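You operate a simulated robot arm through the tools that you are given. There is no shell and no other tool. Be economical: measure what you need, move in short steps, check, and stop when the job is done.

You are at the controls of a simulated two-armed robot. One attempt, no reset.

JOB
Put the brown block mould on the bare side of the yellow-marked table away on the upper shelf of the middle rack. Then take the straight mould on the bare side of the yellow-marked table and put it away on the left end of the loading bench. Then take the blue rubber disc and put it on the free spot right of the disc feeder. Then put the red rubber disc on the bare side of the yellow-marked table away on the right half of the grey work bench. Then take the ragged disc on the top of the blue-marked table and put it away on the steel tray by press four. Then stack the three-well mould that says "57" from the bare side of the blue-marked table on top of the three-well mould labelled "26". Then open the lid of the vacuum box. The order counts.

It is judged by the outcome, as a careful person would: the job done as asked, and still so three seconds after it is handed in. It fails if anything else is knocked over, pushed out of place, dropped, spilled or broken. Lids that push on must go on centred and level and be pressed home; caps that screw on are set level and turned clockwise until they are tight.

ROBOT AND FRAMES
Two 7-joint arms with two-finger parallel grippers on one trunk, on a base that drives. Base frame: it is fixed to the floor where the robot stands at the start and does not move with it; the origin is under the middle of the robot, x ahead of it, y to its left, z up; the surface under the hand at the start is at about z = 76.5. Readings come in cm, rad, newtons and seconds.
The left shoulder is at the start at [7, 13, 113.7], the right one opposite. With the tool pointing down near the work surface each hand reaches from about 10 to 50 cm from the robot's upright axis, wherever it stands, measured 20 degrees to its own side. Places, roughly: blue rubber disc (4x4x2 cm) [50, 60, 80]; brown block mould [50, 0, 75]; free spot right of the disc feeder [-120, 60, 80]; left end of the loading bench [50, 1450, 80]; lid of the vacuum box [70, 460, 90]; ragged disc (5x5x2 cm) [40, 160, 80]; red rubber disc (4x4x2 cm) [50, 110, 80]; right half of the grey work bench [-10, 460, 80]; steel tray by press four [580, -470, 70]; straight mould [50, 50, 75]; three-well mould [50, 200, 75]; upper shelf of the middle rack [60, -620, 110]. Payload 1.57 kg a hand.
Tool frame (each hand has its own): the origin (TCP) lies between the finger pads and is the grasp point; the fingertips stand 3 cm ahead of it; z points along the fingers, y is the line along which they close. The gripper opens to 8 cm. The fingers are 1.7 cm wide and 1.2 cm thick; the gripper's body (4 by 8.2 cm) begins 8 cm behind the TCP.
Orientation is told as [roll, pitch, yaw] about the base's x, y, z axes, in that order, counted from this pose: with the fingers straight down and closing along the base's y, the tool's x points along the base's -x, its y along +y and its z along -z.

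CONTROLS
- The arms move only by the tool play_rows. It takes "left_increments", "right_increments" or both (then of equal length, played together; a hand with none holds still); each is a list of rows, each a list of 2 entries, a list of its own where there are three numbers: the shift along the tool's x, y, z in cm, then the turn, a rotation vector about the tool's x, y, z in rad. In form: [[[dx, dy, dz], [wx, wy, wz]], ...]. A call has 1 to 10 rows; each row shifts and turns the commanded pose from where the row before left it, along the tool's axes as they then stand. "left_jaw" and "right_jaw" are, for a hand that has rows, the gripper command, from -1 (shut) to 1 (fully open), values between in proportion, set as the call begins (left out, the last holds). Rows are played at 5 a second. More than 5 cm and 0.15 rad between two rows, or a gripper value outside its range, and nothing of the call is played. Where a pose cannot be reached the arm comes as near as it can. A force on the tool above 40 N (or 10 N above the force at the start of the call, whichever is more), or a blocked arm, ends the call early, and 0.2 s more pass. Each finger travels about 10.8 cm/s and halts on what it meets, pressing with about 35 N; the grip force reading is that of the motor and also rises with nothing between the fingers. The clock runs only during rows and for 0.2 s after the last one: add rows that do not move to give the fingers time. The reply holds the time, the measured pose of the TCP, the force on the tool along the base axes, the opening and the grip force, in the units named above and with some noise, with the torque about the TCP (base axes, N m) and any sound that the robot's microphone picked up.
- Cameras (640 x 400 px; columns grow to the right, rows downward): "scene" is now at [11.47, 3.64, 133.92]; the picture's right is [0.50, -0.87, 0.00], its down [-0.69, -0.39, -0.61] and it looks along [0.53, 0.30, -0.80] (base axes); focal length 266 px, centre (320, 200). "left" rides on the left gripper at [7.2, 0.7, -12.2] in its tool frame; the picture's right is [-0.09, 1.00, 0.00], its down [-0.84, -0.08, -0.54] and it looks along [-0.54, -0.05, 0.84] (tool axes); focal length 238 px, centre (320, 200). "right" rides on the right gripper at [7.2, -0.7, -12.2] in its tool frame; the picture's right is [0.09, 1.00, 0.00], its down [-0.84, 0.08, -0.54] and it looks along [-0.54, 0.05, 0.84] (tool axes); focal length 238 px, centre (320, 200). There is no depth. A picture from a camera that has moved, and an enlarged one, comes with that camera's place and axes in the base frame and with its lens.
- capture(camera): a new picture of that camera. No time passes.
- move_column(by): slides the trunk up (or, below 0, down) by that many cm; the arms and the scene camera ride with it, the base frame stays. It gives what a move gives, with no picture.
- steer(legs): drives the robot by 1 to 6 legs, each [ahead, left, turn to the left] in cm, cm and rad, along the robot's own axes; the way and the turn of a leg run together, so that a leg with both is an arc; at most 150 cm and 3.142 rad a leg. The arms and the cameras ride along, it lands a little off, and it stops where it bumps. It gives what a move gives.
- turn_head(pan, tilt): turns the head with the scene camera to pan (to the left, within 1.501 rad either way) and tilt (down, from -0.506 to 1.204), counted from straight ahead of the robot. It gives what a move gives.
- close_up(camera, box): a new picture of the part [left, top, right, bottom] of that camera's present view, enlarged. No time passes.
- sign_off(): hands the job in; it is judged then, once.

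Go step by step. Nothing tells you exact positions but the pictures and the camera data: compare them with the known pose of the tool, close in by small moves and look again before you grip or let go. The budget is 196 turns and 176 pictures, counting those below and the enlarged ones. Unless the task says otherwise, let go and move clear before handing in, and close with one line.

The tools are called after "Emit:" as a command line: name --argument value ..., lists and objects as JSON in quotes. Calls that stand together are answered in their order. play_rows: Moves the arms, as the interface text tells. Its arguments: {"type":"object","properties":{"left_increments":{"type":"array"},"left_jaw":{"type":"number"},"right_increments":{"type":"array"},"right_jaw":{"type":"number"}},"required":[]} The other tools are called the same way: move_column (by) slides the trunk up or down; steer (legs) drives the base; turn_head (pan, tilt) turns the head that bears the scene camera; capture (camera) takes a picture; close_up (camera, box) takes an enlarged picture of a part of a camera's view; sign_off () hands the job in.

At the start:

```text
time_s: 0.0
left_eef_pos: [20.83, 31.52, 104.28]
left_tcp_rot: [0.0, 0.001, 0.0]
left_wrist_force: [-0.4, 0.6, 0.1]
left_ft_torque: [0.03, 0.02, 0.02]
left_grip_width: 8.03
left_grasp_force: 0.0
right_eef_pos: [32.73, 1.48, 101.43]
right_tcp_rot: [0.001, -0.001, -0.001]
right_wrist_force: [-0.7, -0.3, -0.1]
right_ft_torque: [-0.01, 0.01, -0.02]
right_grip_width: 8.01
right_grasp_force: 0.1
trunk travel left (down, up): [-77.5, 16.5]
robot x, y, heading: [0.0, 0.03, 0.002]
head pan, tilt: [0.518, 0.92]
```

scene: 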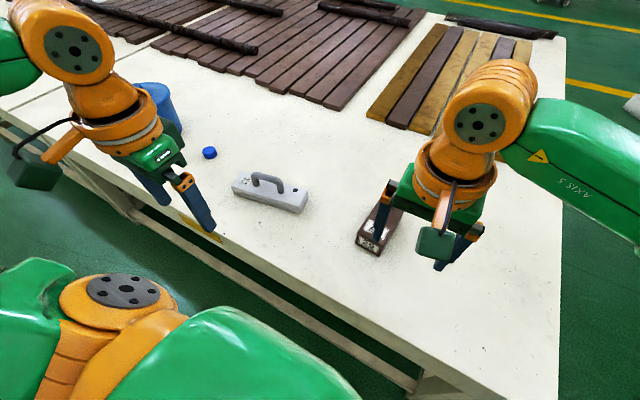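
right: 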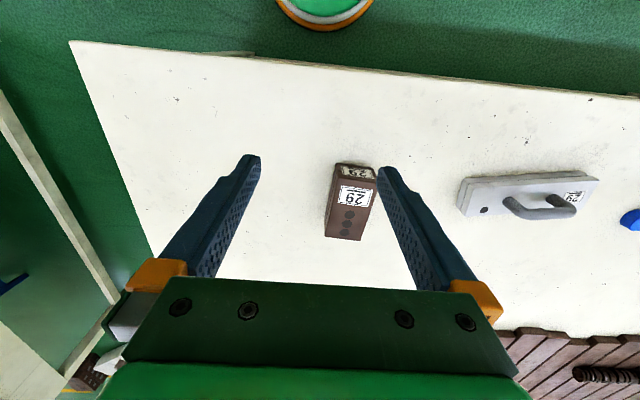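
left: 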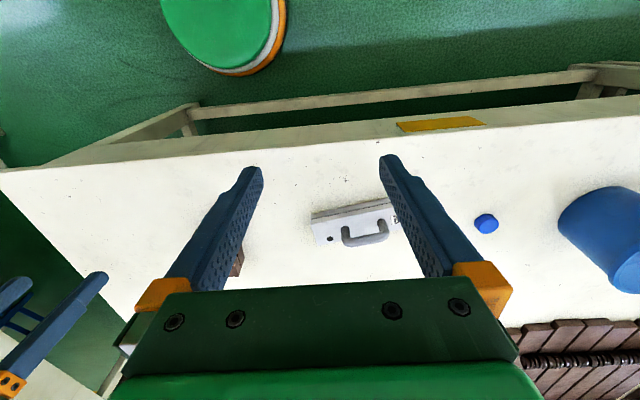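

The brown block looks to be near [46, 8] and the straight mould lies to its left. I'll look closer before moving.

Emit:
close_up --camera "right" --box '[280, 130, 440, 260]'

Emit:
close_up --camera "scene" --box '[180, 120, 460, 290]'

```text
3.08 times, centred on (360, 195) of right
camera zoom: at [25.58, 0.88, 113.68], right [-0.09, 1.0, 0.0], down [0.84, 0.08, 0.54], along [0.54, 0.05, -0.84], focal length 733 px, centre (197, 215)
```

zoom: 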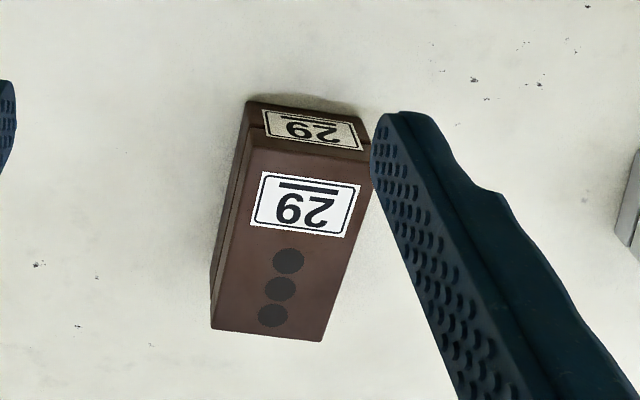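

```text
2.29 times, centred on (320, 205) of scene
camera zoom: at [11.47, 3.64, 133.92], right [0.5, -0.87, 0.0], down [-0.69, -0.39, -0.61], along [0.53, 0.3, -0.8], focal length 607 px, centre (320, 189)
```

zoom: 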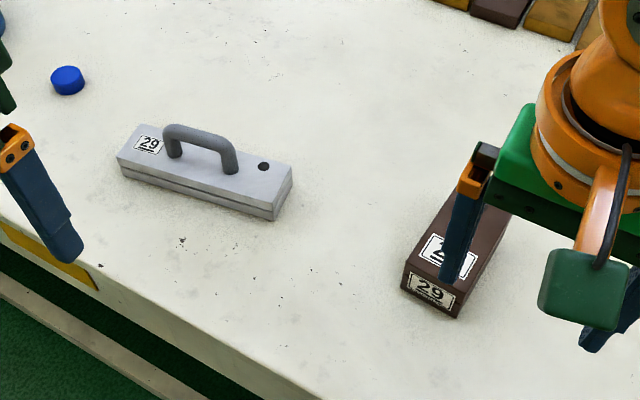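

The block is about 12 x 6 x 5.5 cm, lies along x and is centred near [47.7, 7.8]. I'll shift the base so the left arm can reach it comfortably.

Emit:
steer --legs '[[6, -10, 0]]'

Emit:
capture --camera "left"

```text
time_s: 1.2
left_eef_pos: [26.67, 21.83, 104.3]
left_tcp_rot: [-0.002, -0.002, 0.0]
left_wrist_force: [-0.8, 0.3, 0.1]
left_ft_torque: [0.01, 0.0, 0.0]
left_grip_width: 8.0
left_grasp_force: 0.1
right_eef_pos: [38.67, -8.17, 101.58]
right_tcp_rot: [-0.002, -0.003, 0.002]
right_wrist_force: [0.8, -0.5, 0.8]
right_ft_torque: [-0.02, -0.05, 0.01]
right_grip_width: 7.99
right_grasp_force: 0.0
trunk travel left (down, up): [-77.5, 16.5]
robot x, y, heading: [5.74, -9.93, 0.003]
head pan, tilt: [0.518, 0.92]
```

```text
170 pictures are left
camera left: at [19.54, 22.67, 116.46], right [0.09, 1.0, 0.0], down [0.84, -0.07, 0.54], along [0.54, -0.05, -0.84], focal length 238 px, centre (320, 200)
```

left: 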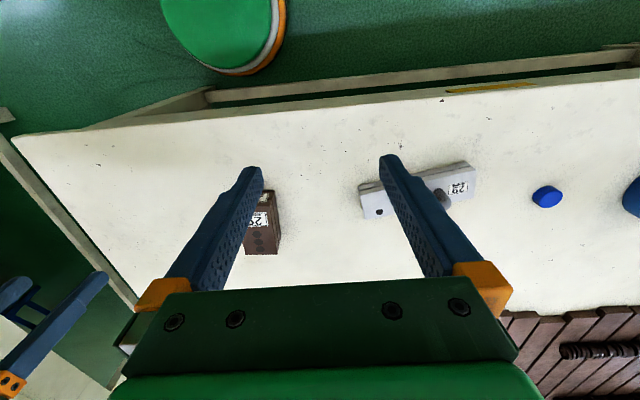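

I'm moving the left hand above the block and the right hand out of the way.

Emit:
play_rows --left_increments '[[[-3.5, -2.33, 1.0], [0, 0, 0]], [[-3.5, -2.33, 1.0], [0, 0, 0]], [[-3.5, -2.33, 1.0], [0, 0, 0]], [[-3.5, -2.33, 1.0], [0, 0, 0]], [[-3.5, -2.33, 1.0], [0, 0, 0]], [[-3.5, -2.33, 1.0], [0, 0, 0]], [[0, 0, 0], [0, 0, 0]]]' --right_increments '[[[2, -3, -0.5], [0, 0, 0]], [[2, -3, -0.5], [0, 0, 0]], [[2, -3, -0.5], [0, 0, 0]], [[2, -2, -0.5], [0, 0, 0]], [[0, 0, 0], [0, 0, 0]], [[0, 0, 0], [0, 0, 0]], [[0, 0, 0], [0, 0, 0]]]' --left_jaw 1

Emit:
capture --camera "left"

```text
time_s: 2.8
left_eef_pos: [47.89, 7.71, 98.32]
left_tcp_rot: [0.0, 0.0, 0.003]
left_wrist_force: [0.7, 0.1, 0.1]
left_ft_torque: [-0.05, 0.0, -0.01]
left_grip_width: 7.99
left_grasp_force: 0.0
right_eef_pos: [30.69, -19.35, 103.56]
right_tcp_rot: [0.0, 0.001, 0.002]
right_wrist_force: [0.0, -0.3, -0.6]
right_ft_torque: [-0.01, 0.02, -0.02]
right_grip_width: 8.01
right_grasp_force: 0.1
trunk travel left (down, up): [-77.5, 16.5]
robot x, y, heading: [5.88, -10.46, -0.0]
head pan, tilt: [0.518, 0.92]
```

```text
169 pictures are left
camera left: at [40.68, 8.48, 110.55], right [0.09, 1.0, 0.0], down [0.84, -0.08, 0.54], along [0.54, -0.05, -0.84], focal length 238 px, centre (320, 200)
```

left: 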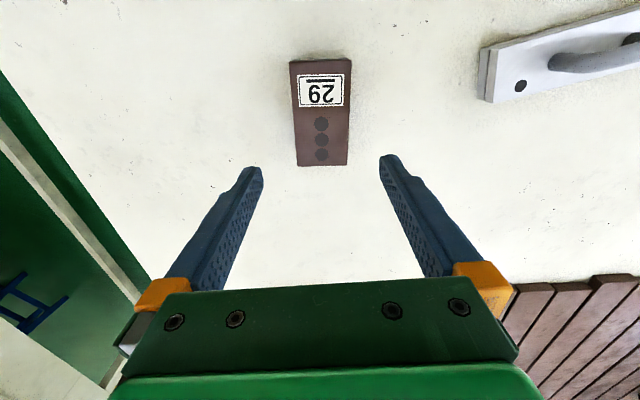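

The block is under the hand at [47.7, 8.0], turned by about -0.06 rad. I'll descend straddling it.

Emit:
play_rows --left_increments '[[[0.1, 0.25, 4], [0, 0, 0.06]], [[0, 0, 4], [0, 0, 0]], [[0, 0, 4], [0, 0, 0]], [[0, 0, 3], [0, 0, 0]], [[0, 0, 0], [0, 0, 0]]]'

Emit:
capture --camera "left"

```text
time_s: 4.0
left_eef_pos: [44.28, 10.31, 85.94]
left_tcp_rot: [-0.001, -0.001, -0.059]
left_wrist_force: [0.3, -0.8, 0.3]
left_ft_torque: [-0.02, 0.0, 0.03]
left_grip_width: 7.99
left_grasp_force: 0.1
left hand out of reach, approached as far as the arm can: row 2, 3, 4
right_eef_pos: [30.86, -19.46, 103.55]
right_tcp_rot: [0.0, 0.001, 0.003]
right_wrist_force: [0.3, -0.2, 0.2]
right_ft_torque: [0.01, -0.03, -0.03]
right_grip_width: 7.99
right_grasp_force: 0.1
trunk travel left (down, up): [-77.5, 16.5]
robot x, y, heading: [5.67, -9.92, -0.001]
head pan, tilt: [0.518, 0.92]
```

```text
168 pictures are left
camera left: at [37.12, 11.53, 98.16], right [0.15, 0.99, 0.0], down [0.83, -0.13, 0.54], along [0.54, -0.08, -0.84], focal length 238 px, centre (320, 200)
```

left: 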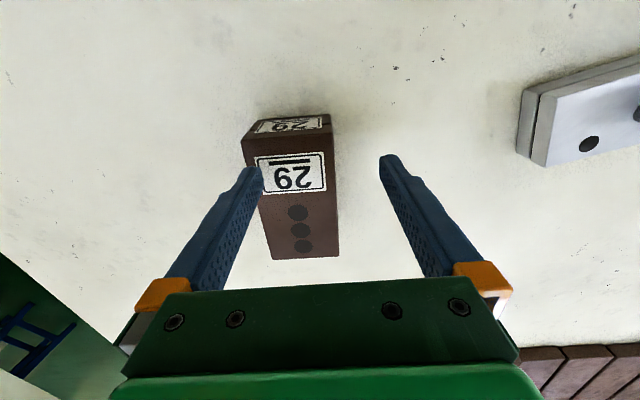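

The arm falls short here. I'll raise the hand a little and look down to see how much clearance the base has to the table.

Emit:
play_rows --left_increments '[[[0, 0, -4], [0, 0, 0]], [[0, 0, -4], [0, 0, 0]], [[0, 0, 0], [0, 0, 0]]]'

Emit:
turn_head --pan 0.0 --tilt 1.204

Emit:
capture --camera "scene"

```text
time_s: 4.8
left_eef_pos: [44.35, 10.26, 94.17]
left_tcp_rot: [0.0, 0.001, -0.06]
left_wrist_force: [0.0, -0.1, 0.3]
left_ft_torque: [-0.01, 0.05, 0.0]
left_grip_width: 8.02
left_grasp_force: 0.0
right_eef_pos: [30.71, -19.4, 103.48]
right_tcp_rot: [0.002, 0.0, 0.002]
right_wrist_force: [0.0, 0.0, -0.2]
right_ft_torque: [0.04, 0.02, -0.01]
right_grip_width: 7.99
right_grasp_force: 0.1
trunk travel left (down, up): [-77.5, 16.5]
robot x, y, heading: [5.94, -10.0, -0.001]
head pan, tilt: [0.518, 0.92]
```

```text
time_s: 5.8
left_eef_pos: [44.4, 10.37, 94.17]
left_tcp_rot: [0.001, 0.0, -0.059]
left_wrist_force: [0.0, -0.4, -0.2]
left_ft_torque: [0.01, 0.01, 0.03]
left_grip_width: 7.96
left_grasp_force: 0.1
right_eef_pos: [30.74, -19.35, 103.47]
right_tcp_rot: [0.0, -0.001, 0.003]
right_wrist_force: [-0.1, 0.1, -0.1]
right_ft_torque: [0.01, -0.02, 0.02]
right_grip_width: 8.0
right_grasp_force: 0.1
trunk travel left (down, up): [-77.5, 16.5]
robot x, y, heading: [6.41, -9.92, 0.003]
head pan, tilt: [0.0, 1.201]
```

```text
167 pictures are left
camera scene: at [16.62, -9.96, 132.09], right [0.0, -1.0, 0.0], down [-0.93, 0.0, -0.36], along [0.36, 0.0, -0.93], focal length 266 px, centre (320, 200)
```

scene: 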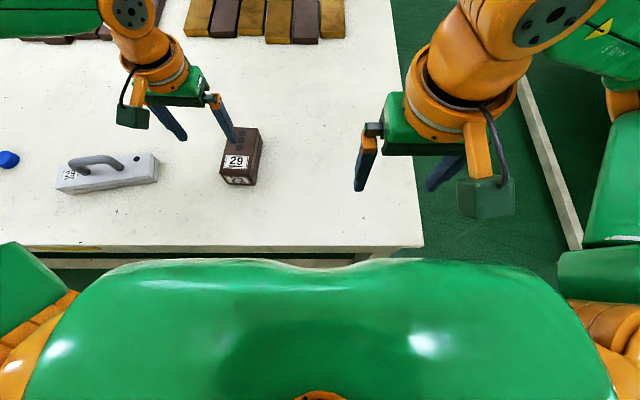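

The table's front edge is at about x=27 and the chest is still clear of it. I'll drive 6 cm ahead and 3 cm right.

Emit:
steer --legs '[[6, -3, 0]]'

Emit:
play_rows --left_increments '[[[0, 0, 0], [0, 0, 0]]]'

```text
time_s: 6.8
left_eef_pos: [48.23, 8.57, 93.94]
left_tcp_rot: [-0.001, 0.003, -0.05]
left_wrist_force: [-0.4, 0.2, -1.0]
left_ft_torque: [0.01, 0.03, -0.01]
left_grip_width: 8.0
left_grasp_force: 0.1
right_eef_pos: [35.02, -21.42, 103.48]
right_tcp_rot: [0.002, 0.003, 0.011]
right_wrist_force: [0.1, -0.2, -0.3]
right_ft_torque: [0.01, 0.06, 0.0]
right_grip_width: 8.01
right_grasp_force: 0.0
trunk travel left (down, up): [-77.5, 16.5]
robot x, y, heading: [10.03, -12.43, 0.012]
head pan, tilt: [0.0, 1.201]
stopped in leg 1: the robot was blocked; the commanded pose is now the measured one
```

```text
time_s: 7.2
left_eef_pos: [47.87, 8.65, 94.15]
left_tcp_rot: [-0.001, -0.002, -0.05]
left_wrist_force: [-0.1, 0.4, -0.4]
left_ft_torque: [0.03, 0.02, 0.0]
left_grip_width: 8.02
left_grasp_force: 0.0
right_eef_pos: [34.66, -21.23, 103.67]
right_tcp_rot: [0.001, -0.002, 0.012]
right_wrist_force: [-1.3, 0.0, 0.0]
right_ft_torque: [-0.01, -0.06, 0.0]
right_grip_width: 7.99
right_grasp_force: 0.0
trunk travel left (down, up): [-77.5, 16.5]
robot x, y, heading: [9.8, -11.89, 0.009]
head pan, tilt: [0.0, 1.201]
```

The base is blocked at x≈10, so this is as close as it gets. I'll descend in steps and check the alignment.

Emit:
play_rows --left_increments '[[[0, -0.5, 3], [0, 0, 0]], [[0, 0, 3], [0, 0, 0]], [[0, 0, 2.5], [0, 0, 0]], [[0, 0, 0], [0, 0, 0]]]'

Emit:
capture --camera "left"

```text
time_s: 8.2
left_eef_pos: [47.63, 8.21, 85.97]
left_tcp_rot: [-0.002, -0.001, -0.051]
left_wrist_force: [-0.2, -0.7, 0.0]
left_ft_torque: [0.0, 0.01, 0.01]
left_grip_width: 8.01
left_grasp_force: 0.1
left hand out of reach, approached as far as the arm can: row 3
right_eef_pos: [34.73, -21.31, 103.46]
right_tcp_rot: [0.0, 0.001, 0.012]
right_wrist_force: [-0.1, 0.0, -0.4]
right_ft_torque: [0.02, 0.0, -0.01]
right_grip_width: 7.98
right_grasp_force: 0.1
trunk travel left (down, up): [-77.5, 16.5]
robot x, y, heading: [9.99, -12.28, 0.008]
head pan, tilt: [0.0, 1.201]
```

```text
166 pictures are left
camera left: at [40.49, 9.41, 98.03], right [0.14, 0.99, 0.0], down [0.83, -0.12, 0.54], along [0.54, -0.08, -0.84], focal length 238 px, centre (320, 200)
```

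left: 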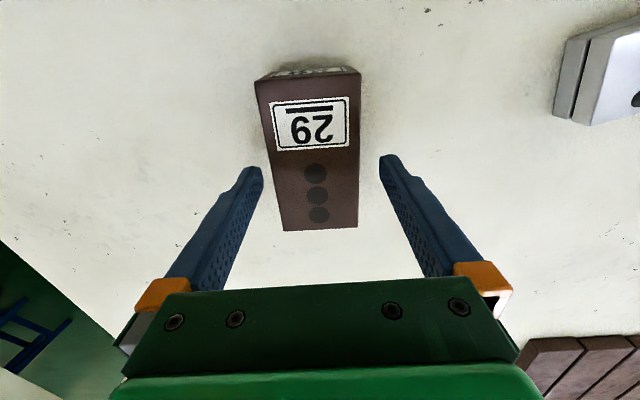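

The alignment is good, but the arm is at its lower limit here, so I'll lower the trunk by 6 cm to straddle the block.

Emit:
move_column --by -6

Emit:
capture --camera "left"

```text
time_s: 9.2
left_eef_pos: [47.74, 8.37, 79.91]
left_tcp_rot: [-0.002, -0.001, -0.05]
left_wrist_force: [-0.1, -0.6, 0.7]
left_ft_torque: [-0.04, 0.0, -0.01]
left_grip_width: 8.01
left_grasp_force: 0.0
right_eef_pos: [34.79, -21.24, 97.45]
right_tcp_rot: [0.0, -0.002, 0.013]
right_wrist_force: [0.2, 0.5, 1.5]
right_ft_torque: [-0.03, 0.02, 0.02]
right_grip_width: 8.02
right_grasp_force: 0.1
trunk travel left (down, up): [-71.5, 22.5]
robot x, y, heading: [10.02, -11.65, 0.013]
head pan, tilt: [0.0, 1.201]
```

```text
165 pictures are left
camera left: at [40.5, 9.43, 92.05], right [0.14, 0.99, 0.0], down [0.83, -0.12, 0.54], along [0.54, -0.08, -0.84], focal length 238 px, centre (320, 200)
```

left: 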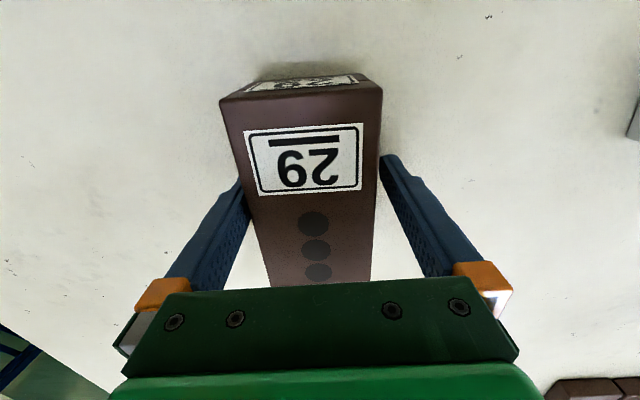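

Both fingers straddle the block, so I'll close the gripper and lift a little.

Emit:
play_rows --left_increments '[[[0, 0, 0], [0, 0, 0]], [[0, 0, 0], [0, 0, 0]], [[0, 0, 0], [0, 0, 0]], [[0, 0, 0], [0, 0, 0]]]' --left_jaw -1

Emit:
move_column --by 15

Emit:
capture --camera "left"

```text
time_s: 10.2
left_eef_pos: [47.64, 8.21, 80.01]
left_tcp_rot: [-0.001, -0.002, -0.048]
left_wrist_force: [0.7, -0.1, 2.9]
left_ft_torque: [0.11, 0.13, -0.23]
left_grip_width: 6.58
left_grasp_force: 35.1
right_eef_pos: [34.71, -21.32, 97.51]
right_tcp_rot: [-0.002, 0.0, 0.012]
right_wrist_force: [0.3, -0.1, -0.8]
right_ft_torque: [0.05, 0.01, 0.0]
right_grip_width: 8.02
right_grasp_force: 0.2
trunk travel left (down, up): [-71.5, 22.5]
robot x, y, heading: [9.9, -11.92, 0.009]
head pan, tilt: [0.0, 1.201]
```

```text
time_s: 11.9
left_eef_pos: [47.82, 8.25, 94.77]
left_tcp_rot: [-0.002, 0.0, -0.048]
left_wrist_force: [-1.2, -0.7, -7.3]
left_ft_torque: [-0.03, -0.01, 0.0]
left_grip_width: 6.58
left_grasp_force: 35.0
right_eef_pos: [34.99, -21.31, 112.53]
right_tcp_rot: [0.0, 0.001, 0.012]
right_wrist_force: [0.5, -0.5, 0.1]
right_ft_torque: [-0.04, -0.02, -0.02]
right_grip_width: 8.0
right_grasp_force: 0.2
trunk travel left (down, up): [-86.5, 7.5]
robot x, y, heading: [9.48, -11.69, 0.015]
head pan, tilt: [0.0, 1.201]
```

```text
164 pictures are left
camera left: at [40.64, 9.5, 106.99], right [0.14, 0.99, 0.0], down [0.83, -0.12, 0.54], along [0.54, -0.08, -0.84], focal length 238 px, centre (320, 200)
```

left: 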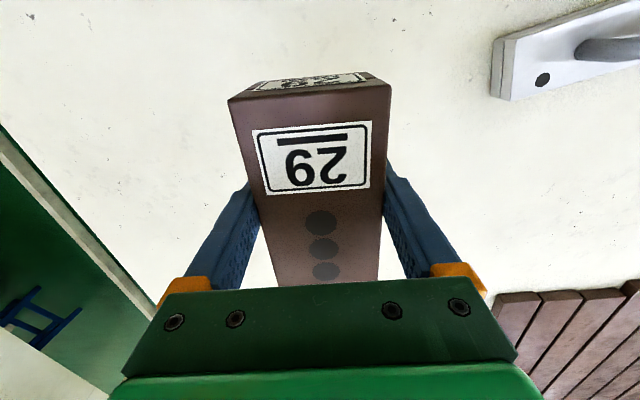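

I have the block, at about 0.7 kg. I'll back off from the table and look to the right for the way to the rack.

Emit:
steer --legs '[[-15, 0, 0]]'

Emit:
turn_head --pan -1.3 --tilt 0.35

Emit:
capture --camera "scene"

```text
time_s: 13.3
left_eef_pos: [32.97, 8.15, 94.72]
left_tcp_rot: [-0.002, 0.0, -0.05]
left_wrist_force: [-0.3, 0.5, -7.5]
left_ft_torque: [0.01, 0.04, 0.04]
left_grip_width: 6.58
left_grasp_force: 34.6
right_eef_pos: [20.12, -21.42, 112.42]
right_tcp_rot: [0.001, 0.007, 0.011]
right_wrist_force: [0.1, 0.0, 0.3]
right_ft_torque: [0.03, 0.04, 0.0]
right_grip_width: 8.01
right_grasp_force: 0.0
trunk travel left (down, up): [-86.5, 7.5]
robot x, y, heading: [-5.22, -12.43, 0.011]
head pan, tilt: [0.0, 1.201]
```

```text
time_s: 14.8
left_eef_pos: [32.61, 8.2, 94.83]
left_tcp_rot: [-0.002, 0.0, -0.05]
left_wrist_force: [0.1, 0.2, -6.8]
left_ft_torque: [0.0, 0.03, 0.02]
left_grip_width: 6.61
left_grasp_force: 35.2
right_eef_pos: [19.82, -21.38, 112.48]
right_tcp_rot: [0.0, 0.003, 0.011]
right_wrist_force: [1.2, -0.7, -0.2]
right_ft_torque: [-0.01, 0.02, -0.01]
right_grip_width: 8.01
right_grasp_force: 0.0
trunk travel left (down, up): [-86.5, 7.5]
robot x, y, heading: [-5.44, -12.17, 0.014]
head pan, tilt: [-1.3, 0.351]
```

```text
163 pictures are left
camera scene: at [2.59, -21.12, 147.81], right [-0.96, -0.28, 0.0], down [-0.1, 0.33, -0.94], along [0.26, -0.9, -0.34], focal length 266 px, centre (320, 200)
```

scene: 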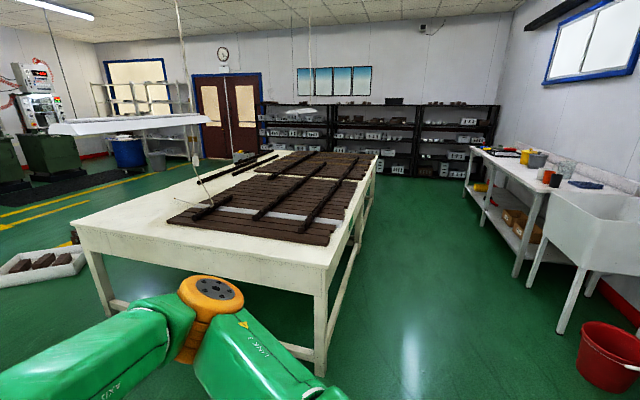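

Three dark racks stand against the far wall (y≈-640), with a second table on the way that spans x>28 and y from -125 to -420. I'll back off, turn to face -y and drive down the aisle.

Emit:
steer --legs '[[-35, 0, 0], [0, 0, -1.58], [150, 0, 0], [150, 0, 0], [150, 0, 0]]'

Emit:
turn_head --pan 0.5 --tilt 0.35

Emit:
capture --camera "scene"

```text
time_s: 42.0
left_eef_pos: [-38.44, -500.18, 94.92]
left_tcp_rot: [-0.002, -0.003, -1.678]
left_wrist_force: [-1.2, 0.2, -7.0]
left_ft_torque: [-0.01, -0.01, -0.01]
left_grip_width: 6.6
left_grasp_force: 35.0
right_eef_pos: [-67.2, -485.57, 112.66]
right_tcp_rot: [-0.001, 0.0, -1.617]
right_wrist_force: [-0.2, -0.1, -0.2]
right_ft_torque: [0.01, 0.02, -0.03]
right_grip_width: 8.03
right_grasp_force: 0.2
trunk travel left (down, up): [-86.5, 7.5]
robot x, y, heading: [-56.5, -461.03, -1.62]
head pan, tilt: [-1.3, 0.351]
```

```text
time_s: 43.8
left_eef_pos: [-38.43, -500.14, 94.73]
left_tcp_rot: [-0.002, -0.002, -1.678]
left_wrist_force: [-0.3, 0.6, -7.6]
left_ft_torque: [-0.01, 0.0, -0.03]
left_grip_width: 6.62
left_grasp_force: 35.2
right_eef_pos: [-67.22, -485.54, 112.44]
right_tcp_rot: [-0.001, 0.001, -1.617]
right_wrist_force: [-0.1, 0.5, 0.2]
right_ft_torque: [-0.02, 0.02, -0.02]
right_grip_width: 8.02
right_grasp_force: 0.0
trunk travel left (down, up): [-86.5, 7.5]
robot x, y, heading: [-56.87, -461.18, -1.618]
head pan, tilt: [0.499, 0.351]
```

```text
162 pictures are left
camera scene: at [-52.72, -474.75, 147.8], right [-0.9, -0.44, 0.0], down [-0.15, 0.31, -0.94], along [0.41, -0.84, -0.35], focal length 266 px, centre (320, 200)
```

scene: 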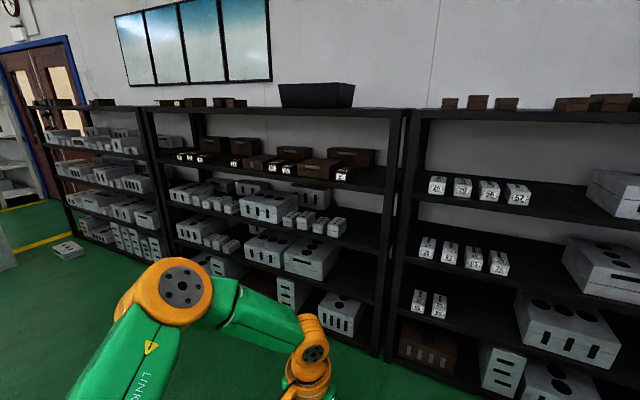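

The target is the shelf with the brown moulds (z≈108) and there is another board about 34 cm above it. I'll inspect the free space there.

Emit:
close_up --camera "scene" --box '[140, 80, 420, 255]'

```text
2.29 times, centred on (280, 168) of scene
camera zoom: at [-52.72, -474.75, 147.8], right [-0.9, -0.44, 0.0], down [-0.15, 0.31, -0.94], along [0.41, -0.84, -0.35], focal length 607 px, centre (411, 274)
```

zoom: 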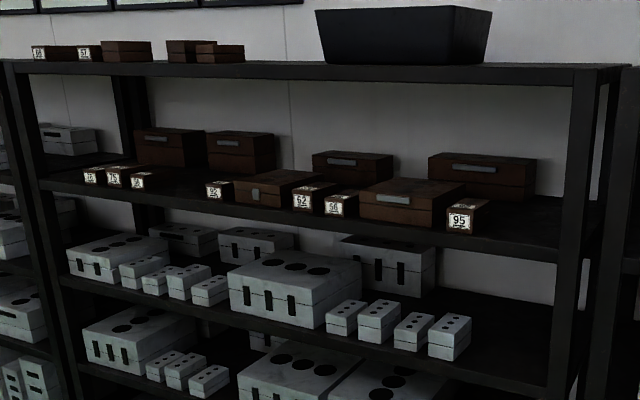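

I can't fit a vertical hand under the upper board, so I need to regrasp the block with the hand pitched about 45°. The free slot right of "95" (x≈-20, y≈-606) looks good. I'll turn to face +x and see whether table two's end offers bare surface.

Emit:
steer --legs '[[0, 0, 1.62]]'

Emit:
turn_head --pan 0.5 --tilt 0.5

Emit:
capture --camera "scene"

```text
time_s: 48.1
left_eef_pos: [-18.68, -441.02, 94.8]
left_tcp_rot: [-0.001, 0.0, -0.056]
left_wrist_force: [-0.8, -0.5, -8.5]
left_ft_torque: [0.02, 0.06, -0.03]
left_grip_width: 6.58
left_grasp_force: 34.7
right_eef_pos: [-31.69, -470.54, 112.48]
right_tcp_rot: [-0.001, 0.004, 0.003]
right_wrist_force: [0.3, -0.2, -0.7]
right_ft_torque: [-0.01, -0.01, -0.03]
right_grip_width: 7.99
right_grasp_force: 0.1
trunk travel left (down, up): [-86.5, 7.5]
robot x, y, heading: [-56.85, -461.44, 0.004]
head pan, tilt: [0.499, 0.351]
```

```text
time_s: 48.8
left_eef_pos: [-18.54, -441.01, 94.86]
left_tcp_rot: [-0.002, 0.0, -0.056]
left_wrist_force: [-0.1, -0.5, -7.7]
left_ft_torque: [0.02, 0.01, 0.03]
left_grip_width: 6.59
left_grasp_force: 34.6
right_eef_pos: [-31.67, -470.53, 112.59]
right_tcp_rot: [0.001, 0.0, 0.004]
right_wrist_force: [0.8, -0.9, -0.6]
right_ft_torque: [0.05, 0.02, -0.01]
right_grip_width: 7.99
right_grasp_force: 0.0
trunk travel left (down, up): [-86.5, 7.5]
robot x, y, heading: [-56.27, -461.54, 0.0]
head pan, tilt: [0.499, 0.499]
```

```text
160 pictures are left
camera scene: at [-43.47, -456.66, 146.43], right [0.48, -0.88, 0.0], down [-0.42, -0.23, -0.88], along [0.77, 0.42, -0.48], focal length 266 px, centre (320, 200)
```

scene: 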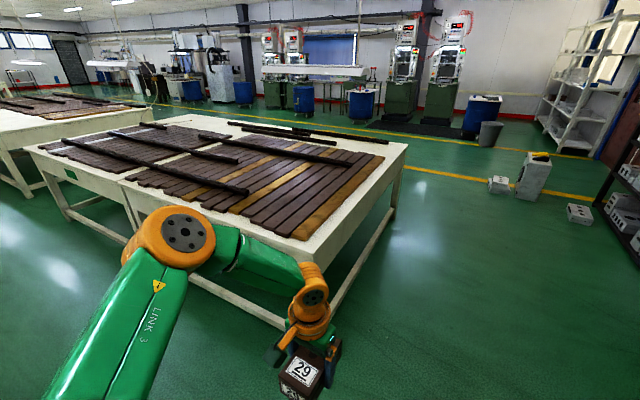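

Table two's near end has a bare strip about 14 cm wide (y≈-419..-405). I'll drive there and set the block down at about [37, -413].

Emit:
steer --legs '[[55, 27, 0]]'

Emit:
turn_head --pan 0.5 --tilt 1.0

Emit:
capture --camera "left"

Emit:
capture --camera "scene"

```text
time_s: 52.2
left_eef_pos: [36.0, -413.63, 94.97]
left_tcp_rot: [-0.003, 0.0, -0.053]
left_wrist_force: [-1.1, 0.0, -7.8]
left_ft_torque: [-0.03, 0.04, 0.02]
left_grip_width: 6.57
left_grasp_force: 35.3
right_eef_pos: [23.07, -443.1, 112.56]
right_tcp_rot: [0.001, 0.0, 0.008]
right_wrist_force: [-0.1, 0.2, 0.0]
right_ft_torque: [0.05, 0.02, -0.02]
right_grip_width: 8.01
right_grasp_force: 0.0
trunk travel left (down, up): [-86.5, 7.5]
robot x, y, heading: [-1.75, -434.02, 0.01]
head pan, tilt: [0.499, 0.499]
```

```text
time_s: 53.2
left_eef_pos: [36.15, -413.49, 94.71]
left_tcp_rot: [-0.002, 0.0, -0.053]
left_wrist_force: [-0.4, 0.7, -6.8]
left_ft_torque: [-0.02, 0.02, 0.0]
left_grip_width: 6.59
left_grasp_force: 35.1
right_eef_pos: [23.08, -443.09, 112.63]
right_tcp_rot: [0.001, 0.001, 0.009]
right_wrist_force: [-0.5, -0.3, 0.0]
right_ft_torque: [-0.02, 0.02, 0.02]
right_grip_width: 8.03
right_grasp_force: 0.0
trunk travel left (down, up): [-86.5, 7.5]
robot x, y, heading: [-2.09, -433.97, 0.01]
head pan, tilt: [0.499, 1.0]
```

```text
159 pictures are left
camera left: at [29.01, -412.37, 106.98], right [0.14, 0.99, 0.0], down [0.83, -0.12, 0.54], along [0.54, -0.08, -0.84], focal length 238 px, centre (320, 200)
```

left: 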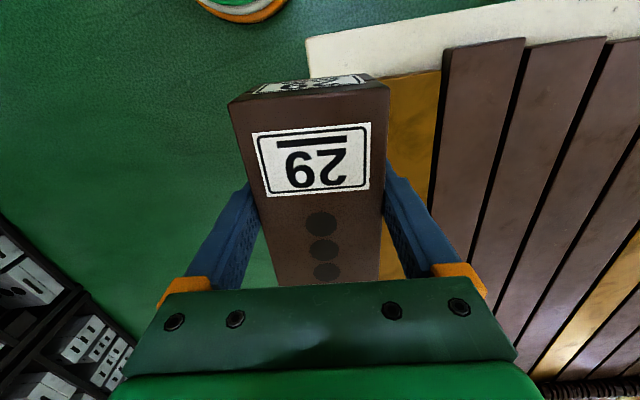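

```text
158 pictures are left
camera scene: at [9.5, -430.38, 142.33], right [0.49, -0.87, 0.0], down [-0.74, -0.41, -0.54], along [0.47, 0.26, -0.84], focal length 266 px, centre (320, 200)
```

scene: 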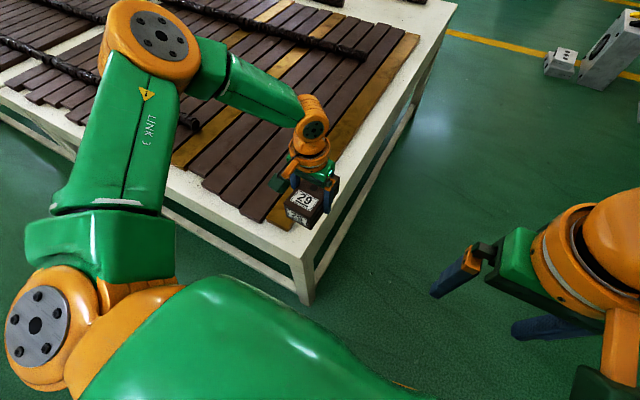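

The bare strip is only about 8 cm wide, so I'll rest the block briefly on the flat boards instead, a little further left. They are level and the block is light.

Emit:
steer --legs '[[4, 15, 0]]'

Emit:
play_rows --left_increments '[[[0, 0, 4], [0, 0, 0]], [[0, 0, 4], [0, 0, 0]], [[0, 0, 2], [0, 0, 0]], [[0, 0, 0], [0, 0, 0]]]'

Emit:
capture --camera "scene"

```text
time_s: 54.6
left_eef_pos: [39.94, -399.11, 94.98]
left_tcp_rot: [0.002, -0.002, -0.052]
left_wrist_force: [0.8, -1.7, -7.4]
left_ft_torque: [0.04, 0.0, 0.0]
left_grip_width: 6.6
left_grasp_force: 35.1
right_eef_pos: [26.88, -428.52, 112.55]
right_tcp_rot: [0.004, 0.0, 0.008]
right_wrist_force: [0.0, -0.5, 0.0]
right_ft_torque: [0.02, 0.01, -0.02]
right_grip_width: 8.0
right_grasp_force: 0.0
trunk travel left (down, up): [-86.5, 7.5]
robot x, y, heading: [2.21, -418.96, 0.012]
head pan, tilt: [0.499, 1.0]
```

```text
time_s: 55.6
left_eef_pos: [36.24, -396.13, 90.5]
left_tcp_rot: [0.0, 0.0, -0.054]
left_wrist_force: [-0.3, -1.0, -6.8]
left_ft_torque: [-0.01, 0.01, 0.02]
left_grip_width: 6.6
left_grasp_force: 35.2
left hand out of reach, approached as far as the arm can: row 1, 2, 3
right_eef_pos: [27.07, -428.32, 112.58]
right_tcp_rot: [0.0, 0.0, 0.008]
right_wrist_force: [-0.4, 0.1, -0.5]
right_ft_torque: [0.0, -0.02, 0.03]
right_grip_width: 8.01
right_grasp_force: 0.1
trunk travel left (down, up): [-86.5, 7.5]
robot x, y, heading: [2.16, -419.36, 0.008]
head pan, tilt: [0.499, 1.0]
```

```text
157 pictures are left
camera scene: at [13.34, -415.52, 142.32], right [0.49, -0.87, 0.0], down [-0.74, -0.41, -0.54], along [0.47, 0.26, -0.84], focal length 266 px, centre (320, 200)
```

scene: 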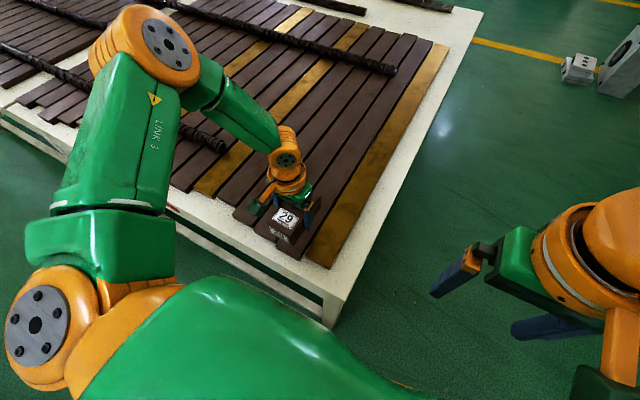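

I'll move 4 cm ahead and lower the trunk to bring the block close to the boards.

Emit:
steer --legs '[[4, 0, 0]]'

Emit:
move_column --by -7.5

Emit:
capture --camera "scene"

Emit:
capture --camera "left"

```text
time_s: 56.5
left_eef_pos: [39.65, -396.06, 90.82]
left_tcp_rot: [-0.001, -0.01, -0.052]
left_wrist_force: [-1.6, -0.1, -7.4]
left_ft_torque: [0.0, -0.03, 0.01]
left_grip_width: 6.58
left_grasp_force: 35.4
right_eef_pos: [30.24, -428.32, 112.68]
right_tcp_rot: [0.001, -0.006, 0.01]
right_wrist_force: [-0.8, -0.7, 0.6]
right_ft_torque: [0.0, -0.08, 0.02]
right_grip_width: 7.99
right_grasp_force: 0.1
trunk travel left (down, up): [-86.5, 7.5]
robot x, y, heading: [5.75, -419.06, 0.006]
head pan, tilt: [0.499, 1.0]
```

```text
time_s: 57.6
left_eef_pos: [40.19, -396.07, 83.09]
left_tcp_rot: [-0.001, -0.001, -0.052]
left_wrist_force: [0.4, 1.0, -7.1]
left_ft_torque: [0.01, 0.05, -0.01]
left_grip_width: 6.58
left_grasp_force: 34.5
right_eef_pos: [31.1, -428.25, 105.07]
right_tcp_rot: [0.0, 0.001, 0.009]
right_wrist_force: [-0.3, 0.1, -0.5]
right_ft_torque: [-0.03, 0.01, -0.03]
right_grip_width: 8.01
right_grasp_force: 0.0
trunk travel left (down, up): [-79.0, 15.0]
robot x, y, heading: [6.15, -418.89, 0.013]
head pan, tilt: [0.499, 1.0]
```

```text
156 pictures are left
camera scene: at [17.3, -415.5, 134.83], right [0.49, -0.87, 0.0], down [-0.74, -0.41, -0.54], along [0.47, 0.26, -0.84], focal length 266 px, centre (320, 200)
```

scene: 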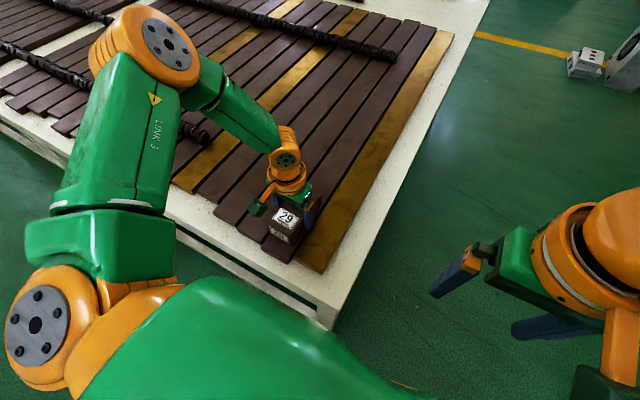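

```text
155 pictures are left
camera left: at [33.1, -394.83, 95.23], right [0.14, 0.99, 0.0], down [0.83, -0.12, 0.54], along [0.54, -0.08, -0.84], focal length 238 px, centre (320, 200)
```

left: 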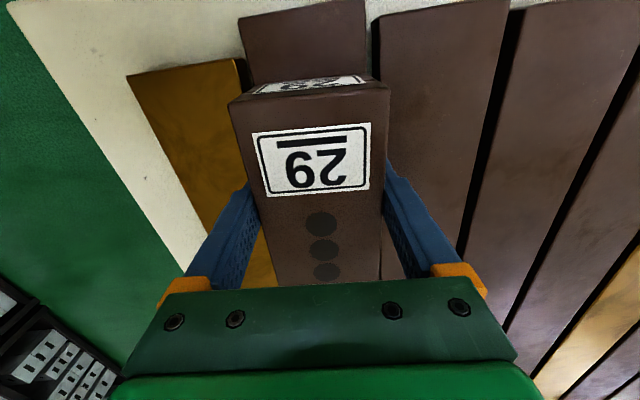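

The block is clear of the bars and just above the boards. I'll lower it in small steps and watch the force.

Emit:
play_rows --left_increments '[[[0, 0, 0.5], [0, 0, 0]], [[0, 0, 0.5], [0, 0, 0]], [[0, 0, 0.5], [0, 0, 0]]]'

```text
time_s: 58.4
left_eef_pos: [39.81, -395.54, 82.65]
left_tcp_rot: [-0.005, -0.001, -0.053]
left_wrist_force: [0.5, 0.9, -7.5]
left_ft_torque: [-0.02, 0.04, -0.02]
left_grip_width: 6.59
left_grasp_force: 34.9
left hand out of reach, approached as far as the arm can: row 1, 2, 3
right_eef_pos: [31.06, -428.13, 105.01]
right_tcp_rot: [0.001, 0.001, 0.009]
right_wrist_force: [0.6, 0.3, 0.8]
right_ft_torque: [-0.03, 0.02, -0.01]
right_grip_width: 8.01
right_grasp_force: 0.0
trunk travel left (down, up): [-79.0, 15.0]
robot x, y, heading: [5.98, -419.29, 0.011]
head pan, tilt: [0.499, 1.0]
```

The arm is at its reach limit, so I'll raise the hand and lower the trunk to give it room below.

Emit:
play_rows --left_increments '[[[0.3, 0, -3.5], [0, 0, 0]], [[0.3, 0, -3.5], [0, 0, 0]], [[0.3, 0, -3.5], [0, 0, 0]], [[0, 0, -3], [0, 0, 0]], [[0, 0, 0], [0, 0, 0]]]'

Emit:
move_column --by -13

Emit:
play_rows --left_increments '[[[0, 0, 0.5], [0, 0, 0]], [[0, 0, 0.5], [0, 0, 0]], [[0, 0, 0.5], [0, 0, 0]], [[0, 0, 0], [0, 0, 0]]]'

```text
time_s: 59.6
left_eef_pos: [38.88, -395.44, 96.08]
left_tcp_rot: [-0.002, -0.001, -0.051]
left_wrist_force: [-0.2, 0.1, -7.4]
left_ft_torque: [0.01, -0.01, -0.01]
left_grip_width: 6.59
left_grasp_force: 34.9
right_eef_pos: [31.06, -428.16, 105.05]
right_tcp_rot: [-0.002, 0.002, 0.009]
right_wrist_force: [0.0, -0.1, -0.9]
right_ft_torque: [0.02, 0.01, -0.03]
right_grip_width: 8.0
right_grasp_force: 0.1
trunk travel left (down, up): [-79.0, 15.0]
robot x, y, heading: [6.14, -419.06, 0.01]
head pan, tilt: [0.499, 1.0]
```

```text
time_s: 61.1
left_eef_pos: [38.77, -395.46, 83.1]
left_tcp_rot: [-0.002, 0.0, -0.053]
left_wrist_force: [0.0, -0.4, -7.2]
left_ft_torque: [0.0, 0.01, -0.01]
left_grip_width: 6.61
left_grasp_force: 35.1
right_eef_pos: [31.06, -428.29, 92.0]
right_tcp_rot: [-0.001, 0.004, 0.01]
right_wrist_force: [-0.3, -0.1, -0.1]
right_ft_torque: [0.01, -0.01, 0.01]
right_grip_width: 8.03
right_grasp_force: 0.1
trunk travel left (down, up): [-66.0, 28.0]
robot x, y, heading: [6.11, -418.78, 0.007]
head pan, tilt: [0.499, 1.0]
```

```text
time_s: 62.1
left_eef_pos: [38.74, -395.63, 81.74]
left_tcp_rot: [0.0, -0.006, -0.053]
left_wrist_force: [7.2, 9.0, 32.9]
left_ft_torque: [0.09, -0.47, 0.09]
left_grip_width: 6.5
left_grasp_force: 35.0
right_eef_pos: [30.82, -428.32, 92.13]
right_tcp_rot: [0.001, -0.003, 0.01]
right_wrist_force: [0.0, 0.1, -0.1]
right_ft_torque: [0.0, 0.0, 0.03]
right_grip_width: 7.97
right_grasp_force: 0.1
trunk travel left (down, up): [-66.0, 28.0]
robot x, y, heading: [6.31, -418.84, 0.008]
head pan, tilt: [0.499, 1.0]
```

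The block touches the boards. I'll relieve the load, open, then pitch the hand about the grasp point with the fingers kept alongside the block.

Emit:
play_rows --left_increments '[[[0, 0, -0.3], [0, 0, 0]], [[0, 0, 0], [0, 0, 0]]]'

Emit:
play_rows --left_increments '[[[0, 0, 0], [0, 0, 0]], [[0, 0, 0], [0, 0, 0]], [[0, 0, -0.5], [0, 0, 0]], [[0, 0, 0], [0, 0, 0]]]' --left_jaw 1

Emit:
capture --camera "left"

```text
time_s: 62.8
left_eef_pos: [38.51, -395.64, 81.74]
left_tcp_rot: [-0.002, 0.003, -0.053]
left_wrist_force: [0.7, -1.2, -3.0]
left_ft_torque: [0.08, -0.23, -0.1]
left_grip_width: 6.58
left_grasp_force: 35.2
right_eef_pos: [31.02, -428.37, 92.06]
right_tcp_rot: [0.0, 0.0, 0.008]
right_wrist_force: [0.1, 0.4, 0.6]
right_ft_torque: [0.01, -0.01, 0.01]
right_grip_width: 8.02
right_grasp_force: 0.1
trunk travel left (down, up): [-66.0, 28.0]
robot x, y, heading: [6.05, -418.88, 0.006]
head pan, tilt: [0.499, 1.0]
```

```text
time_s: 63.8
left_eef_pos: [38.65, -395.58, 82.38]
left_tcp_rot: [-0.001, -0.001, -0.051]
left_wrist_force: [0.6, 0.0, -0.3]
left_ft_torque: [0.02, -0.02, 0.02]
left_grip_width: 7.98
left_grasp_force: 0.0
right_eef_pos: [31.01, -428.37, 91.99]
right_tcp_rot: [-0.001, 0.0, 0.009]
right_wrist_force: [0.7, 0.6, 0.6]
right_ft_torque: [0.02, 0.0, 0.0]
right_grip_width: 8.03
right_grasp_force: 0.0
trunk travel left (down, up): [-66.0, 28.0]
robot x, y, heading: [5.96, -418.95, 0.012]
head pan, tilt: [0.499, 1.0]
```

```text
154 pictures are left
camera left: at [31.47, -394.38, 94.6], right [0.14, 0.99, 0.0], down [0.83, -0.12, 0.54], along [0.54, -0.08, -0.84], focal length 238 px, centre (320, 200)
```

left: 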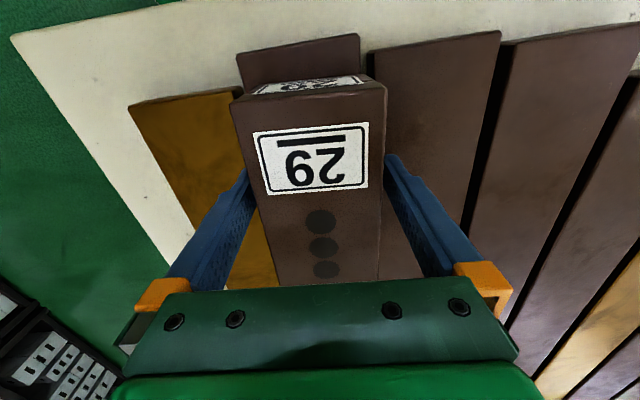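

I'm pitching the hand by -0.75 rad in place.

Emit:
play_rows --left_increments '[[[0, 0, 0], [0, -0.125, 0]], [[0, 0, 0], [0, -0.125, 0]], [[0, 0, 0], [0, -0.125, 0]], [[0, 0, 0], [0, -0.125, 0]], [[0, 0, 0], [0, -0.125, 0]], [[0, 0, 0], [0, -0.125, 0]], [[0, 0, 0], [0, 0, 0]]]'

Emit:
capture --camera "left"

Emit:
close_up --camera "scene" --box '[200, 100, 400, 300]'

```text
time_s: 65.3
left_eef_pos: [41.99, -394.09, 81.82]
left_tcp_rot: [-0.003, -0.753, -0.051]
left_wrist_force: [-0.8, -2.0, 1.2]
left_ft_torque: [0.02, -0.03, 0.05]
left_grip_width: 8.01
left_grasp_force: 0.1
left hand out of reach, approached as far as the arm can: row 4, 5, 6
right_eef_pos: [30.94, -428.41, 92.04]
right_tcp_rot: [0.001, 0.0, 0.008]
right_wrist_force: [0.7, -0.6, 0.1]
right_ft_torque: [0.03, -0.01, 0.0]
right_grip_width: 7.99
right_grasp_force: 0.0
trunk travel left (down, up): [-66.0, 28.0]
robot x, y, heading: [5.76, -418.99, 0.013]
head pan, tilt: [0.499, 1.0]
```

```text
153 pictures are left
camera left: at [28.5, -392.59, 85.71], right [0.12, 0.99, 0.06], down [0.24, -0.09, 0.97], along [0.96, -0.1, -0.24], focal length 238 px, centre (320, 200)
```

left: 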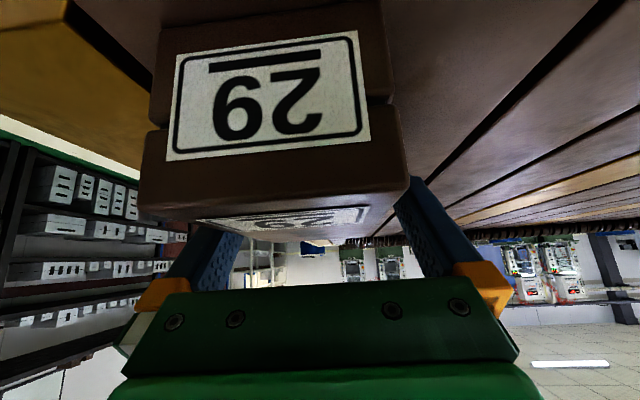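

```text
2.00 times, centred on (300, 200) of scene
camera zoom: at [17.15, -415.69, 121.85], right [0.49, -0.87, 0.0], down [-0.74, -0.41, -0.54], along [0.47, 0.26, -0.84], focal length 531 px, centre (360, 200)
```

zoom: 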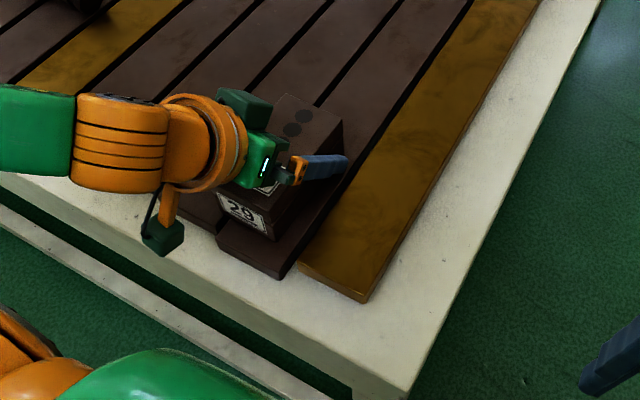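

The arm shifted forward while pitching and now sits about 3 cm ahead of the block's centre and slightly left. I'll bring it back with a small base move.

Emit:
steer --legs '[[0, -0.8, 0], [-3.2, 0, 0]]'

Emit:
capture --camera "left"

Emit:
close_up --camera "scene" --box '[220, 100, 380, 260]'

```text
time_s: 66.5
left_eef_pos: [39.08, -394.84, 81.59]
left_tcp_rot: [-0.002, -0.75, -0.051]
left_wrist_force: [1.0, -0.6, 0.1]
left_ft_torque: [0.0, -0.02, 0.02]
left_grip_width: 8.01
left_grasp_force: 0.0
right_eef_pos: [28.0, -428.96, 92.01]
right_tcp_rot: [0.0, 0.003, 0.008]
right_wrist_force: [0.5, 0.0, 0.3]
right_ft_torque: [0.0, 0.02, -0.03]
right_grip_width: 8.03
right_grasp_force: 0.1
trunk travel left (down, up): [-66.0, 28.0]
robot x, y, heading: [3.09, -420.09, 0.011]
head pan, tilt: [0.499, 1.0]
```

```text
151 pictures are left
camera left: at [25.54, -393.33, 85.63], right [0.12, 0.99, 0.06], down [0.24, -0.09, 0.97], along [0.96, -0.1, -0.25], focal length 238 px, centre (320, 200)
```

left: 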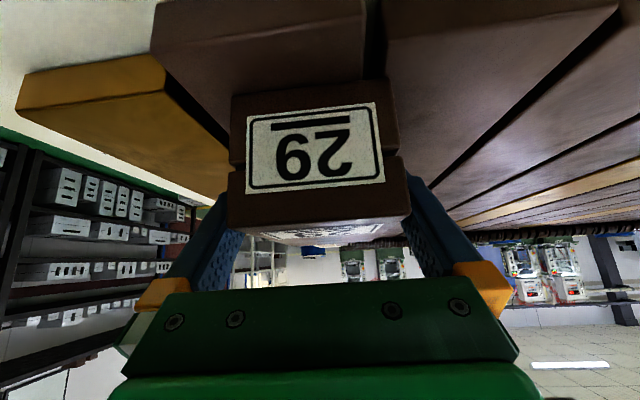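

```text
2.50 times, centred on (300, 180) of scene
camera zoom: at [14.3, -416.41, 121.81], right [0.49, -0.87, 0.0], down [-0.74, -0.41, -0.54], along [0.47, 0.26, -0.84], focal length 664 px, centre (370, 250)
```

zoom: 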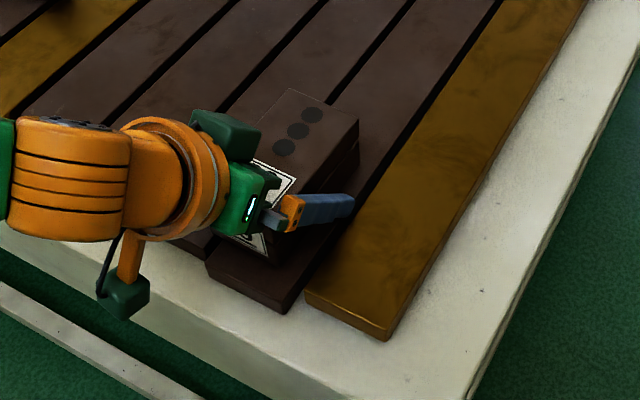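

The fingers are on both sides now and close to the block's centre. I'll grip and lift.

Emit:
play_rows --left_increments '[[[0, 0, 0], [0, 0, 0]], [[0, 0, 0], [0, 0, 0]], [[0, 0, 0], [0, 0, 0]], [[0, 0, 0], [0, 0, 0]]]' --left_jaw -1

Emit:
move_column --by 12

Emit:
capture --camera "scene"

Emit:
capture --camera "left"

```text
time_s: 67.5
left_eef_pos: [38.78, -394.78, 81.71]
left_tcp_rot: [-0.001, -0.753, -0.05]
left_wrist_force: [-0.4, 0.3, 0.3]
left_ft_torque: [0.23, -0.42, 0.08]
left_grip_width: 6.6
left_grasp_force: 35.2
right_eef_pos: [27.83, -429.23, 92.12]
right_tcp_rot: [-0.001, -0.002, 0.009]
right_wrist_force: [0.4, -0.3, -0.2]
right_ft_torque: [-0.01, -0.01, 0.03]
right_grip_width: 8.01
right_grasp_force: 0.0
trunk travel left (down, up): [-66.0, 28.0]
robot x, y, heading: [2.86, -419.36, 0.008]
head pan, tilt: [0.499, 1.0]
```

```text
time_s: 69.0
left_eef_pos: [38.97, -394.72, 93.7]
left_tcp_rot: [-0.003, -0.75, -0.049]
left_wrist_force: [0.2, -0.5, -6.6]
left_ft_torque: [0.0, 0.05, 0.02]
left_grip_width: 6.57
left_grasp_force: 35.4
right_eef_pos: [27.96, -429.04, 103.97]
right_tcp_rot: [0.002, 0.002, 0.01]
right_wrist_force: [-0.2, 0.2, -0.3]
right_ft_torque: [0.02, -0.02, 0.0]
right_grip_width: 7.99
right_grasp_force: 0.1
trunk travel left (down, up): [-78.0, 16.0]
robot x, y, heading: [2.99, -419.28, 0.007]
head pan, tilt: [0.499, 1.0]
```

```text
149 pictures are left
camera scene: at [14.17, -416.31, 133.82], right [0.49, -0.87, 0.0], down [-0.74, -0.41, -0.54], along [0.47, 0.26, -0.84], focal length 266 px, centre (320, 200)
```

scene: 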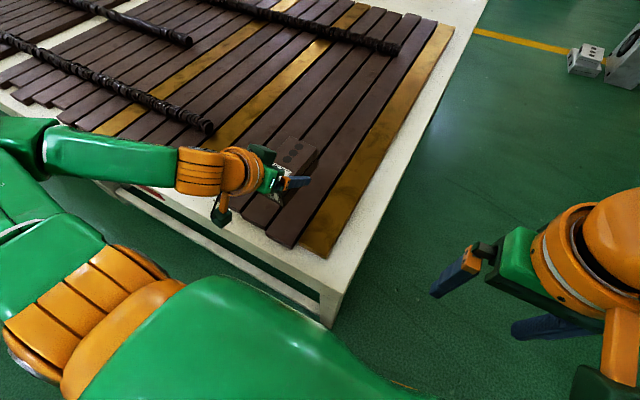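

```text
148 pictures are left
camera left: at [25.45, -393.26, 97.64], right [0.12, 0.99, 0.06], down [0.24, -0.09, 0.97], along [0.96, -0.1, -0.25], focal length 238 px, centre (320, 200)
```

left: 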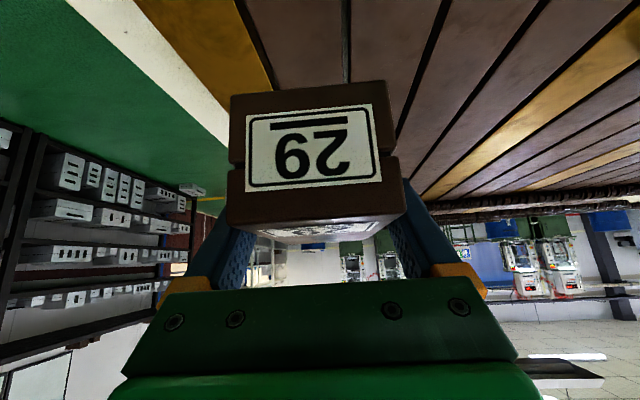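

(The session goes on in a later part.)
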